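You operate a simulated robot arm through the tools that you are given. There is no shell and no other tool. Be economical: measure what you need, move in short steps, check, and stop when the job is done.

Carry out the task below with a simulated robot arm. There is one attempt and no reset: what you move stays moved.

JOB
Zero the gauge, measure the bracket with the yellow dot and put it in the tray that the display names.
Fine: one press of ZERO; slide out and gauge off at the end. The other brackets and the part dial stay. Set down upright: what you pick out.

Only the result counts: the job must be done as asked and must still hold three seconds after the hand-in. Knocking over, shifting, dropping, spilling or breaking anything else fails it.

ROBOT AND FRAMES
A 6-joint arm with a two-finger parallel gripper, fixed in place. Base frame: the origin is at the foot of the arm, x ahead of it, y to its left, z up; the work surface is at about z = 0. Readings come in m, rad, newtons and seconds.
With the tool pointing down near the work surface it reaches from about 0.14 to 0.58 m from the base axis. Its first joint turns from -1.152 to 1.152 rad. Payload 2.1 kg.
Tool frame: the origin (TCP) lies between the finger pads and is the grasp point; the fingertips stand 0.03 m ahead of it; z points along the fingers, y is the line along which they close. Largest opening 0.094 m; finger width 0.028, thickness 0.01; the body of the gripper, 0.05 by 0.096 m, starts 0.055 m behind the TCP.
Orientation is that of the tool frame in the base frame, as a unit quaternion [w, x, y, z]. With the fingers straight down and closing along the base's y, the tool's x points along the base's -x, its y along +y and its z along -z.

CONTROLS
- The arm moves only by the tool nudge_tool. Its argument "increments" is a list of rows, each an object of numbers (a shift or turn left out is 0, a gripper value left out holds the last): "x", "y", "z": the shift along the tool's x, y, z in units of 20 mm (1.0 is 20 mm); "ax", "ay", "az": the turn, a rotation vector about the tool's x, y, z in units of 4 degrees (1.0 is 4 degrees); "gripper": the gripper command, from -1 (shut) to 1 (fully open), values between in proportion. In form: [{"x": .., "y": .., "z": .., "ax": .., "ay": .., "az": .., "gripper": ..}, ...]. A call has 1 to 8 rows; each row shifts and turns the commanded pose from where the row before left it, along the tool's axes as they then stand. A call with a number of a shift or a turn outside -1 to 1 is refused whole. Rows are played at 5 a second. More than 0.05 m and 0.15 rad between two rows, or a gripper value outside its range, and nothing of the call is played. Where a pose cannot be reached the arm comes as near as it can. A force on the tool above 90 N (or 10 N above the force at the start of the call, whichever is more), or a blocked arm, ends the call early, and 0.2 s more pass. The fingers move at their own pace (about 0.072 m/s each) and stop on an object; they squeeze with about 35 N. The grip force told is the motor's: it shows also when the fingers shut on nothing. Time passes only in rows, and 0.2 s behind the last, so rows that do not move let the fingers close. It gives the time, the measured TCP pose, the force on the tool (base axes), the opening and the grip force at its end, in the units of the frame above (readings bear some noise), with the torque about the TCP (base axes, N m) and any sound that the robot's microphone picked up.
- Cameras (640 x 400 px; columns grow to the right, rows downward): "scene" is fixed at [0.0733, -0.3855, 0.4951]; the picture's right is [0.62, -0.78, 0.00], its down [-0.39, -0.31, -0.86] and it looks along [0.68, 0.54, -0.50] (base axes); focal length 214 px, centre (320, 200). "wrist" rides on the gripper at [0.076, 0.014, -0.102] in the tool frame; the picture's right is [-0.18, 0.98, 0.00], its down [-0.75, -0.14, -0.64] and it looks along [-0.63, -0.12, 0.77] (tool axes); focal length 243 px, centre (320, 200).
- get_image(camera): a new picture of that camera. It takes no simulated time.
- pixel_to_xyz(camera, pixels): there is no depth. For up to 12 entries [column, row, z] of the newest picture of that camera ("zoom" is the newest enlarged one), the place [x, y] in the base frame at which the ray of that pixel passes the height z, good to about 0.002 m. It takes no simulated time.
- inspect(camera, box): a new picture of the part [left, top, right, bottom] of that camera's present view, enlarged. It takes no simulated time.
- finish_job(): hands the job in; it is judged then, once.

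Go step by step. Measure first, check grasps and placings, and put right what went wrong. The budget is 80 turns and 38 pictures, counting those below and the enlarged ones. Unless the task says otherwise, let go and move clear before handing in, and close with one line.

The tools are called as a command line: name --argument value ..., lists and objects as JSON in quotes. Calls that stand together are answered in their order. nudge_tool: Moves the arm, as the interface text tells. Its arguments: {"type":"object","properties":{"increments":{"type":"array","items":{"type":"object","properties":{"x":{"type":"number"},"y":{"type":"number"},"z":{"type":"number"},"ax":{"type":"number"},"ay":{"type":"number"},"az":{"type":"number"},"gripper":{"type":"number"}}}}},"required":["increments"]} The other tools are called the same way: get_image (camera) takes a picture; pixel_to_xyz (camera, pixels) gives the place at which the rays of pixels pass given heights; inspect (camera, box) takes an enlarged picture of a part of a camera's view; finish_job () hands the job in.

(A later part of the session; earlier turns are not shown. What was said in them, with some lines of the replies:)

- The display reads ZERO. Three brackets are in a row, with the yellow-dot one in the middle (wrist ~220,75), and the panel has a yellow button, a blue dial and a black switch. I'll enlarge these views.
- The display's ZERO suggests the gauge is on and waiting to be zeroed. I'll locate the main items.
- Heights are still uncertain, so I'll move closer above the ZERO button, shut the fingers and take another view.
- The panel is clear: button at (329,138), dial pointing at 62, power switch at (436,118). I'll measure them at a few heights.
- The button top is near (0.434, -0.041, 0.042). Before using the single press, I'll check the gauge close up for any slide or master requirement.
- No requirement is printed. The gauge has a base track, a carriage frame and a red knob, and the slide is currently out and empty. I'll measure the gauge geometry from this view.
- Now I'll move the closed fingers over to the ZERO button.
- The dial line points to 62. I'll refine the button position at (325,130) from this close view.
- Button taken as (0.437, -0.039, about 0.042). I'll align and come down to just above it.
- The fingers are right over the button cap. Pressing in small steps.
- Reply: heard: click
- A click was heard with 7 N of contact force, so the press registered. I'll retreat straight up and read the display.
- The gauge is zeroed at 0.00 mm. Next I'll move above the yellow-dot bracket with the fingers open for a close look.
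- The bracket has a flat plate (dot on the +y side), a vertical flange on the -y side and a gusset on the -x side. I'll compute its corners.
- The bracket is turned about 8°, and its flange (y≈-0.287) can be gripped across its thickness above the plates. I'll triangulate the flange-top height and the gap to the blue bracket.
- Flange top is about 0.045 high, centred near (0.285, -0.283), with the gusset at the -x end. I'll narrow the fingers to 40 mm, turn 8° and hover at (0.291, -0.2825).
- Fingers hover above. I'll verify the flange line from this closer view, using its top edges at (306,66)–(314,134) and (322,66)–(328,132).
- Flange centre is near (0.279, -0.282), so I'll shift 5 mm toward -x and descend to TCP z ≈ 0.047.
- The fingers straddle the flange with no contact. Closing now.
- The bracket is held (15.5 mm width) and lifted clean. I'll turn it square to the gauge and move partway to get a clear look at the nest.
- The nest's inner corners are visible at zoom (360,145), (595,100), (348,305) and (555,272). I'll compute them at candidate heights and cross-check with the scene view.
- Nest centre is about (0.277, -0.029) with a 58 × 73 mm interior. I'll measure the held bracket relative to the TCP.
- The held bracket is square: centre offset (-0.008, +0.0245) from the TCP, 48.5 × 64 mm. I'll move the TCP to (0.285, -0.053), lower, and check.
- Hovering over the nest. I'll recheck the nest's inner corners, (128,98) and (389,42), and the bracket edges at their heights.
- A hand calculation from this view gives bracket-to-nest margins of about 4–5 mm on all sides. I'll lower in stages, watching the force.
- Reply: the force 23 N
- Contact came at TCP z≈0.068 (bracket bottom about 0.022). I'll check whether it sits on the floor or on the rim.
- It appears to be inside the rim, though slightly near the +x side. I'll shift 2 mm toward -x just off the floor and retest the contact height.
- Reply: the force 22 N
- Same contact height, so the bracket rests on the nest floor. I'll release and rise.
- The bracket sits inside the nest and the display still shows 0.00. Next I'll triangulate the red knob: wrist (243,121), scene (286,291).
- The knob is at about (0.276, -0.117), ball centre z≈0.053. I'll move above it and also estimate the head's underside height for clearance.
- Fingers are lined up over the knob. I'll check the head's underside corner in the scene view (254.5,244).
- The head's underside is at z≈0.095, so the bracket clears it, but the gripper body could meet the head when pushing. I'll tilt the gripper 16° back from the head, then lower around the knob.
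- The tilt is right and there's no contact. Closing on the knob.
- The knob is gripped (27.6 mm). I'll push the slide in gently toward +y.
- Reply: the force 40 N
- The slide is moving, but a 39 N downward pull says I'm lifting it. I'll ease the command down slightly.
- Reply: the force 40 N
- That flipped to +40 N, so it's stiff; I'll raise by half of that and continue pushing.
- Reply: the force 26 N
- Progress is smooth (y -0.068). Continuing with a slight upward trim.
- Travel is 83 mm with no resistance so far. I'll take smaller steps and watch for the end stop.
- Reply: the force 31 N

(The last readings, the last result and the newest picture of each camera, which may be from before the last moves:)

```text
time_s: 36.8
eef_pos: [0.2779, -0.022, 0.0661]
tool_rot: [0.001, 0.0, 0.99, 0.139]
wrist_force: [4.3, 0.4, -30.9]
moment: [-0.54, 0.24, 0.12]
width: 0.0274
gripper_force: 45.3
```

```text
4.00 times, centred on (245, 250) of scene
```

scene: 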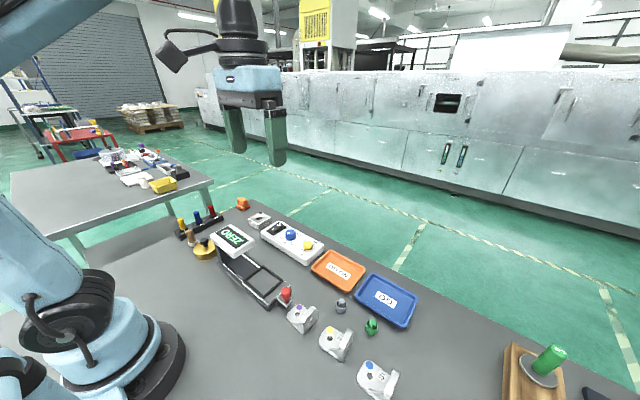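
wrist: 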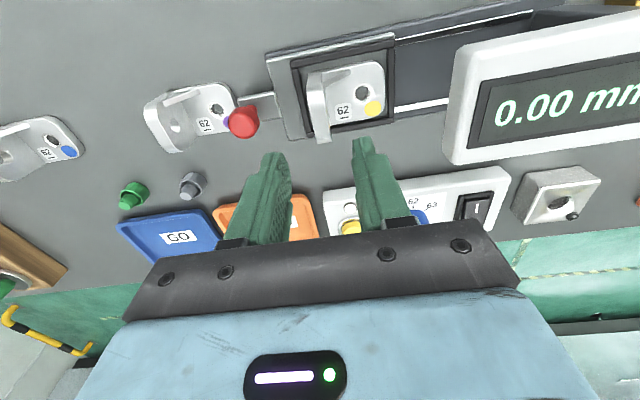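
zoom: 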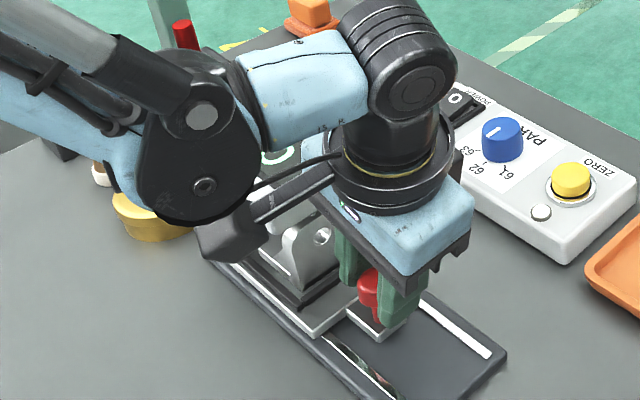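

The slide is nearly in and the gripper is still clear of the head. I'll push a little further, trimming down, until it stops.

nudge_tool --increments '[{"y": 0.1, "z": 0.065}, {"y": 0.12, "z": 0.034}, {"y": 0.12, "z": 0.034}, {}]'

get_image --camera "wrist"

```text
time_s: 37.8
eef_pos: [0.2775, -0.0212, 0.0658]
tool_rot: [0.0, 0.002, 0.991, 0.13]
wrist_force: [-0.8, -52.8, 26.1]
moment: [-1.27, 0.25, 0.2]
width: 0.0275
gripper_force: 45.2
```

```text
5 pictures are left
```

wrist: 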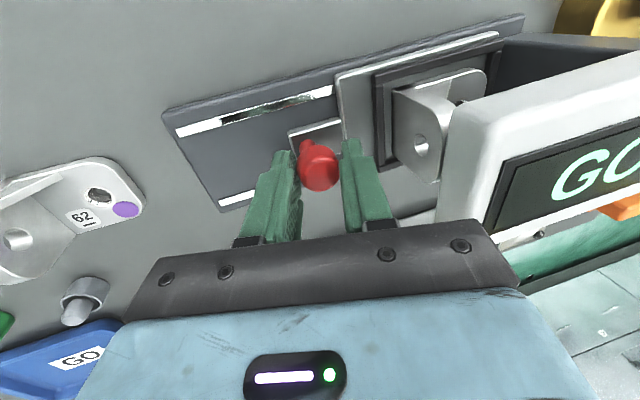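

The end stop is reached (−53 N in y) and the display reads "GO", not "NO GO". I'll ease off and pull the slide back out.

nudge_tool --increments '[{"y": -0.24, "z": -0.085}, {"y": -0.24, "z": -0.069}, {"y": -0.48, "z": -0.138}, {"y": -0.48, "z": -0.138}, {}]'

```text
time_s: 39.0
eef_pos: [0.277, -0.0457, 0.0645]
tool_rot: [0.0, 0.0, 0.99, 0.139]
wrist_force: [6.8, 1.2, -33.8]
moment: [-0.43, -0.45, 0.01]
width: 0.0273
gripper_force: 45.0
```

nudge_tool --increments '[{"y": -0.49, "z": -0.108}, {"y": -0.48, "z": -0.138}, {"y": -0.48, "z": -0.138}, {"y": -0.48, "z": -0.138}, {}]'

```text
time_s: 40.2
eef_pos: [0.2776, -0.087, 0.0653]
tool_rot: [-0.001, 0.0, 0.99, 0.139]
wrist_force: [-6.9, -0.1, 19.2]
moment: [-0.24, 0.89, 0.2]
width: 0.0274
gripper_force: 45.0
```

The slide is following. About 34 mm remain to the out stop.

nudge_tool --increments '[{"y": -0.475, "z": -0.155}, {"y": -0.48, "z": -0.138}, {"y": -0.48, "z": -0.138}, {"y": -0.17, "z": -0.048}, {}]'

```text
time_s: 41.4
eef_pos: [0.279, -0.1193, 0.0652]
tool_rot: [0.001, 0.0, 0.99, 0.138]
wrist_force: [-9.0, 0.9, 13.8]
moment: [-0.3, 0.1, 0.02]
width: 0.0274
gripper_force: 44.7
```

It's almost at the original -0.1205, so I'll pull a few millimetres more to find the stop.

nudge_tool --increments '[{"y": -0.1, "z": -0.029}, {"y": -0.1, "z": -0.029}, {}]'

```text
time_s: 42.2
eef_pos: [0.2784, -0.1227, 0.0642]
tool_rot: [0.001, 0.0, 0.99, 0.141]
wrist_force: [-1.3, 23.5, -33.9]
moment: [-0.28, -0.17, -0.07]
width: 0.028
gripper_force: 44.8
```

The out stop is felt (+23.5 N). I'll relax, release, rise straight up and un-tilt.

nudge_tool --increments '[{"y": 0.07, "z": 0.05}, {"gripper": -0.15}, {}, {}, {"y": 0.276, "z": -0.96}, {"y": 0.276, "z": -0.96}, {"y": 0.276, "z": -0.96}, {"y": 0.276, "z": -0.96}]'

nudge_tool --increments '[{"ax": 1}, {"ax": 1}, {"ax": 1}, {"ax": 1}, {}]'

get_image --camera "wrist"

```text
time_s: 44.0
eef_pos: [0.2785, -0.1211, 0.1443]
tool_rot: [0.0, 0.001, 0.99, 0.139]
wrist_force: [0.2, 0.6, -1.0]
moment: [-0.03, 0.0, 0.03]
width: 0.04
gripper_force: 0.1
```

```text
time_s: 45.2
eef_pos: [0.2766, -0.1221, 0.1438]
tool_rot: [0.0, 0.0, 1.0, -0.001]
wrist_force: [-0.4, -0.2, -0.4]
moment: [0.01, 0.01, 0.03]
width: 0.0401
gripper_force: 0.0
```

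```text
4 pictures are left
```

wrist: 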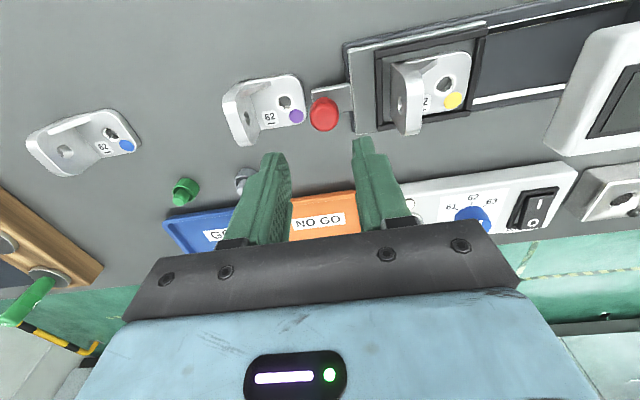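

The slide is out with the bracket still upright in the nest. I'll re-measure its flange top at z≈0.068.

pixel_to_xyz --camera "wrist" --pixels '[[391, 66, 0.067], [407, 62, 0.067], [405, 134, 0.067], [420, 131, 0.067], [470, 60, 0.029], [468, 102, 0.029], [323, 114, 0.053]]'

```text
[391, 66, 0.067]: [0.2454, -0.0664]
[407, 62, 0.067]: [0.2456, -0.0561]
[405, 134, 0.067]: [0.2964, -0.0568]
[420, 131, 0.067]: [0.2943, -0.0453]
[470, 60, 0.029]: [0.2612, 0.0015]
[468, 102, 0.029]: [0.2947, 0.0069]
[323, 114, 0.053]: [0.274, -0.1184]
```

The flange looks turned by several degrees. I'll compare with the nest rim in the same picture before choosing the grasp angle.

inspect --camera "wrist" --box '[330, 20, 510, 150]'

```text
3.08 times, centred on (420, 85) of wrist
```

zoom: 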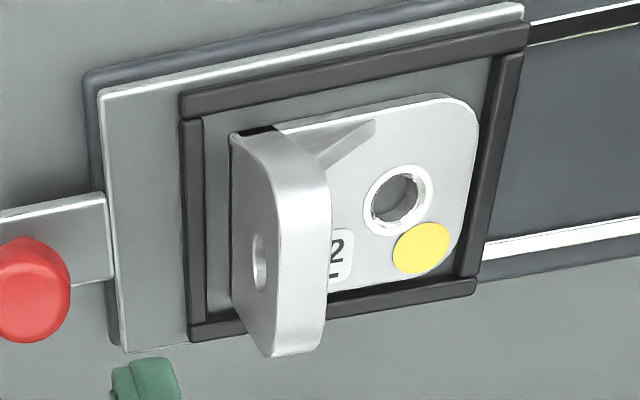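

The enlarged view shows the bracket is parallel to the rim; I had mistaken the outer face for the top face. I'll measure the top-face edges: outer (278,200)–(274,355), inner (329,190)–(323,345).

pixel_to_xyz --camera "zoom" --pixels '[[278, 200, 0.067], [274, 355, 0.067], [329, 190, 0.067], [323, 345, 0.067], [232, 140, 0.023], [235, 295, 0.023], [478, 130, 0.029], [462, 245, 0.029], [330, 293, 0.029], [440, 272, 0.029]]'

```text
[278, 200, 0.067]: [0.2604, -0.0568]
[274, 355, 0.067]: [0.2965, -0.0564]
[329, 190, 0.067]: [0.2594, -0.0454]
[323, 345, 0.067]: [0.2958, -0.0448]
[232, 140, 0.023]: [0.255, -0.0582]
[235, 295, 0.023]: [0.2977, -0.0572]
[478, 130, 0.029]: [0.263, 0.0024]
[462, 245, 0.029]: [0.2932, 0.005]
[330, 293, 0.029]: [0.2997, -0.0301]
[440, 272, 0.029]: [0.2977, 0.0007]
```

The bracket is square, flange centred at y≈-0.052. I'll return over it, descend to z≈0.069 and grip.

nudge_tool --increments '[{"x": -0.32, "y": 1}, {"y": 1}, {"y": 1}, {"y": 0.48}, {}]'

nudge_tool --increments '[{"z": 0.9}, {"z": 0.9}, {"z": 0.8}, {"z": 0.6}, {"z": 0.5}, {}]'

nudge_tool --increments '[{"gripper": -1}, {}, {}, {}]'

```text
time_s: 46.4
eef_pos: [0.2829, -0.0544, 0.1445]
tool_rot: [0.0, 0.0, 1.0, 0.0]
wrist_force: [-0.5, -0.7, 0.1]
moment: [0.0, 0.02, 0.02]
width: 0.0402
gripper_force: 0.0
```

```text
time_s: 47.8
eef_pos: [0.2848, -0.0516, 0.0693]
tool_rot: [0.0, 0.0, 1.0, 0.0]
wrist_force: [-0.1, -0.1, -0.2]
moment: [0.0, 0.04, -0.01]
width: 0.0398
gripper_force: 0.0
```

```text
time_s: 48.8
eef_pos: [0.2836, -0.0521, 0.0703]
tool_rot: [0.0, 0.0, 1.0, 0.001]
wrist_force: [-0.2, 0.7, 0.1]
moment: [0.02, -0.02, -0.02]
width: 0.0155
gripper_force: 34.5
```

Gripped again at 15.5 mm. I'll lift and carry it to the GO tray (centre about (0.445, -0.301)).

nudge_tool --increments '[{"z": -1}, {"z": -1}, {"z": -1}, {"z": -1}, {"z": -0.8}, {}]'

nudge_tool --increments '[{"x": -0.604, "y": -0.977}, {"x": -0.604, "y": -0.977}, {"x": -0.604, "y": -0.977}, {"x": -0.604, "y": -0.977}, {"x": -0.604, "y": -0.977}, {"x": -0.604, "y": -0.977}, {"x": -0.604, "y": -0.977}]'

nudge_tool --increments '[{"x": -0.604, "y": -0.977}, {"x": -0.604, "y": -0.977}, {"x": -0.604, "y": -0.977}, {"x": -0.604, "y": -0.977}, {"x": -0.604, "y": -0.977}, {"x": -0.604, "y": -0.977}, {"x": -0.604, "y": -0.977}, {}]'

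get_image --camera "wrist"

```text
time_s: 50.2
eef_pos: [0.2834, -0.0529, 0.1675]
tool_rot: [0.0, 0.0, 1.0, 0.0]
wrist_force: [-0.3, 0.2, -0.8]
moment: [0.0, 0.0, -0.01]
width: 0.0157
gripper_force: 35.2
```

```text
time_s: 51.8
eef_pos: [0.3674, -0.1886, 0.1675]
tool_rot: [0.0, 0.0, 1.0, 0.0]
wrist_force: [-0.8, 0.2, -1.1]
moment: [0.0, 0.01, 0.01]
width: 0.0157
gripper_force: 35.3
```

```text
time_s: 53.6
eef_pos: [0.4526, -0.324, 0.1661]
tool_rot: [0.0, 0.0, 1.0, 0.0]
wrist_force: [1.2, 1.0, -1.0]
moment: [-0.01, -0.04, 0.01]
width: 0.0157
gripper_force: 35.0
```

```text
2 pictures are left
```

wrist: 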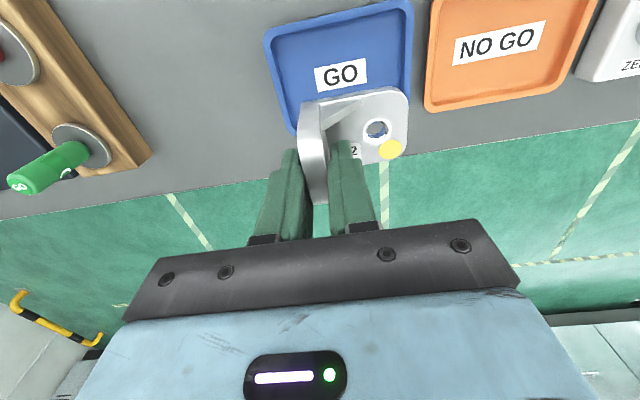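

I'm over the GO tray (2 pictures left). I'll measure the tray edges visible here: rim outer top-left (266,40), top-right (410,0), left (292,130), right (408,85).

pixel_to_xyz --camera "wrist" --pixels '[[266, 40, 0.012], [411, 2, 0.012], [290, 125, 0.012], [410, 80, 0.012], [341, 75, 0.004], [275, 45, 0.004], [402, 12, 0.004]]'

```text
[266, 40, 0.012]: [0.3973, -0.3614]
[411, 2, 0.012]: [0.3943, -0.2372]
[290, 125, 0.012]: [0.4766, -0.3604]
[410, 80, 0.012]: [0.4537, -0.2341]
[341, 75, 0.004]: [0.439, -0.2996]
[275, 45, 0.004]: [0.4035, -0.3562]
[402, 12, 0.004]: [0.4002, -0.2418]
```

The bracket centre (0.445, -0.2995) matches the tray centre. Lowering, with slow final steps.

nudge_tool --increments '[{"z": 1}, {"z": 1}, {"z": 1}, {"z": 1}, {"z": 0.8}, {"z": 0.2}, {}]'

nudge_tool --increments '[{"z": 0.2}, {"z": 0.15}, {"z": 0.1}, {}]'

```text
time_s: 55.2
eef_pos: [0.4543, -0.3255, 0.0675]
tool_rot: [-0.001, 0.0, 1.0, 0.0]
wrist_force: [-0.2, -0.6, -1.1]
moment: [0.0, 0.01, 0.0]
width: 0.0158
gripper_force: 35.1
```

```text
time_s: 56.2
eef_pos: [0.454, -0.3246, 0.0571]
tool_rot: [-0.001, 0.001, 1.0, 0.0]
wrist_force: [0.0, -0.1, -0.9]
moment: [-0.03, -0.04, 0.01]
width: 0.0158
gripper_force: 35.2
```

nudge_tool --increments '[{"z": 0.15}, {"z": 0.1}, {}]'

```text
time_s: 57.0
eef_pos: [0.4525, -0.3242, 0.0526]
tool_rot: [0.0, 0.0, 1.0, 0.0]
wrist_force: [0.5, -0.2, -0.8]
moment: [0.01, -0.01, 0.0]
width: 0.0157
gripper_force: 35.3
```

No contact yet at 0.0526; continuing in 1–2 mm steps.

nudge_tool --increments '[{"z": 0.07}, {"z": 0.07}, {}]'

```text
time_s: 57.8
eef_pos: [0.4537, -0.3256, 0.05]
tool_rot: [0.0, 0.001, 1.0, 0.0]
wrist_force: [-0.3, 2.8, 29.5]
moment: [0.0, 0.02, 0.01]
width: 0.0157
gripper_force: 35.2
```

Contact with the tray floor at z≈0.050. I'll ease off, release and rise.

nudge_tool --increments '[{"z": -0.04}, {"gripper": -0.2}, {}, {}, {"z": -0.8}, {"z": -1}, {"z": -1}, {"z": -1}]'

nudge_tool --increments '[{"z": -1, "gripper": -1}, {"z": -1}, {"y": 1, "x": 0.1}, {"y": 1}, {"y": 1}, {"y": 1}, {"y": 1}, {"y": 1}]'

```text
time_s: 59.6
eef_pos: [0.4532, -0.325, 0.1268]
tool_rot: [0.0, 0.0, 1.0, 0.001]
wrist_force: [-0.4, 0.3, 0.3]
moment: [0.01, -0.02, -0.02]
width: 0.0379
gripper_force: 0.0
```

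```text
time_s: 61.4
eef_pos: [0.4512, -0.2038, 0.1669]
tool_rot: [0.0, 0.0, 1.0, 0.001]
wrist_force: [-0.8, -0.3, -0.4]
moment: [0.0, 0.01, -0.01]
width: 0.0002
gripper_force: 32.9
```

The bracket is released and the fingers are shut. Next is the power switch: its "O" end is at about (0.458, 0.106) and raised. Moving over it.

nudge_tool --increments '[{"x": -0.22, "y": 1}, {"x": -0.22, "y": 1}, {"y": 1}, {"y": 1}, {"y": 1}, {"y": 1}, {"y": 1}, {"y": 1}]'

nudge_tool --increments '[{"y": 1}, {"y": 1}, {"y": 1}, {"y": 1}, {"y": 1}, {"y": 1}, {"y": 1}, {"y": 0.5}]'

nudge_tool --increments '[{"z": 1}, {"z": 1}, {"z": 0.8}, {"z": 0.6}, {}]'

inspect --camera "scene" --box '[200, 190, 400, 315]'

```text
time_s: 63.2
eef_pos: [0.4609, -0.0449, 0.1675]
tool_rot: [0.001, 0.0, 1.0, 0.0]
wrist_force: [-0.7, 0.2, 0.3]
moment: [-0.01, 0.03, 0.03]
width: 0.0001
gripper_force: 32.8
```

```text
time_s: 65.0
eef_pos: [0.4593, 0.1053, 0.1673]
tool_rot: [0.0, 0.0, 1.0, -0.001]
wrist_force: [-0.5, 0.6, 0.2]
moment: [0.0, 0.03, -0.03]
width: 0.0003
gripper_force: 32.8
```

```text
time_s: 66.2
eef_pos: [0.4613, 0.1042, 0.0981]
tool_rot: [0.0, 0.0, 1.0, 0.001]
wrist_force: [-0.5, 0.2, -0.3]
moment: [0.0, -0.04, 0.0]
width: 0.0001
gripper_force: 32.6
```

```text
3.20 times, centred on (300, 252) of scene
```

zoom: 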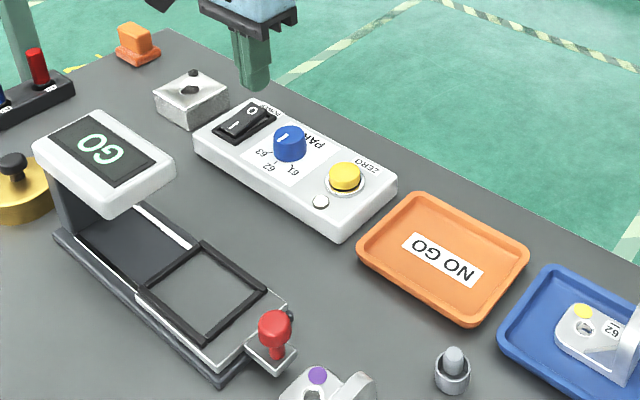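

The display reads "GO", the slide is out and empty, and the bracket is upright in the GO tray. The tip is over the O end; pressing in small steps.

nudge_tool --increments '[{"z": 0.5}, {"z": 0.3}, {"z": 0.2}, {"z": 0.2}, {}]'

```text
time_s: 67.4
eef_pos: [0.4617, 0.1051, 0.0731]
tool_rot: [0.001, 0.001, 1.0, 0.0]
wrist_force: [-0.6, -0.7, 0.1]
moment: [-0.01, -0.02, -0.02]
width: 0.0
gripper_force: 33.1
```

nudge_tool --increments '[{"z": 0.15}, {"z": 0.1}, {"z": 0.1}, {}]'

```text
time_s: 68.4
eef_pos: [0.4604, 0.1047, 0.0686]
tool_rot: [0.001, 0.0, 1.0, 0.0]
wrist_force: [8.5, 0.4, 45.2]
moment: [0.07, 0.37, 0.0]
width: 0.0003
gripper_force: 32.7
```

There was 45 N and no click; the torque puts contact at the finger's inner edge (x≈0.447), too near the rocker's pivot. I'll back off, shift 9 mm toward the O end and press again.

nudge_tool --increments '[{"z": -0.5}, {"x": -0.45}, {"z": 0.4}, {"z": 0.1}, {"z": 0.08}, {}]'

```text
time_s: 69.8
eef_pos: [0.4699, 0.1035, 0.0676]
tool_rot: [0.0, 0.001, 1.0, 0.0]
wrist_force: [-6.2, -3.7, 76.4]
moment: [-0.07, 1.23, 0.05]
width: 0.0
gripper_force: 33.2
```

This contact pattern (inner edge, surface sloping down toward O) fits a rocker that has already flipped. I'll rise clear and check the display with the last picture.

nudge_tool --increments '[{"z": -0.5}, {"z": -1}, {"z": -1}, {"z": -1}, {"z": -1}, {"z": -0.5}, {}]'

inspect --camera "scene" --box '[200, 190, 440, 340]'

```text
time_s: 71.4
eef_pos: [0.4712, 0.1051, 0.1664]
tool_rot: [0.0, 0.0, 1.0, 0.0]
wrist_force: [0.5, -0.5, -0.7]
moment: [0.0, 0.03, 0.01]
width: 0.0
gripper_force: 33.1
```

```text
2.67 times, centred on (320, 265) of scene
```

zoom: 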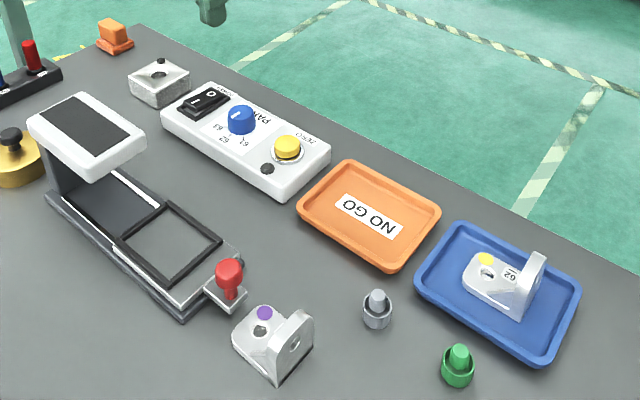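

The display is blank and the panel lamp is dark, so the gauge is off. The slide is out, the dial is unchanged, the bracket is upright in the GO tray and the arm is clear, so I'm handing in.

finish_job

```text
The job is handed in.
```

I zeroed the gauge with one press and measured the yellow-dot bracket. The display read GO, and the bracket now stands upright in the GO tray, with the slide out and the gauge off.
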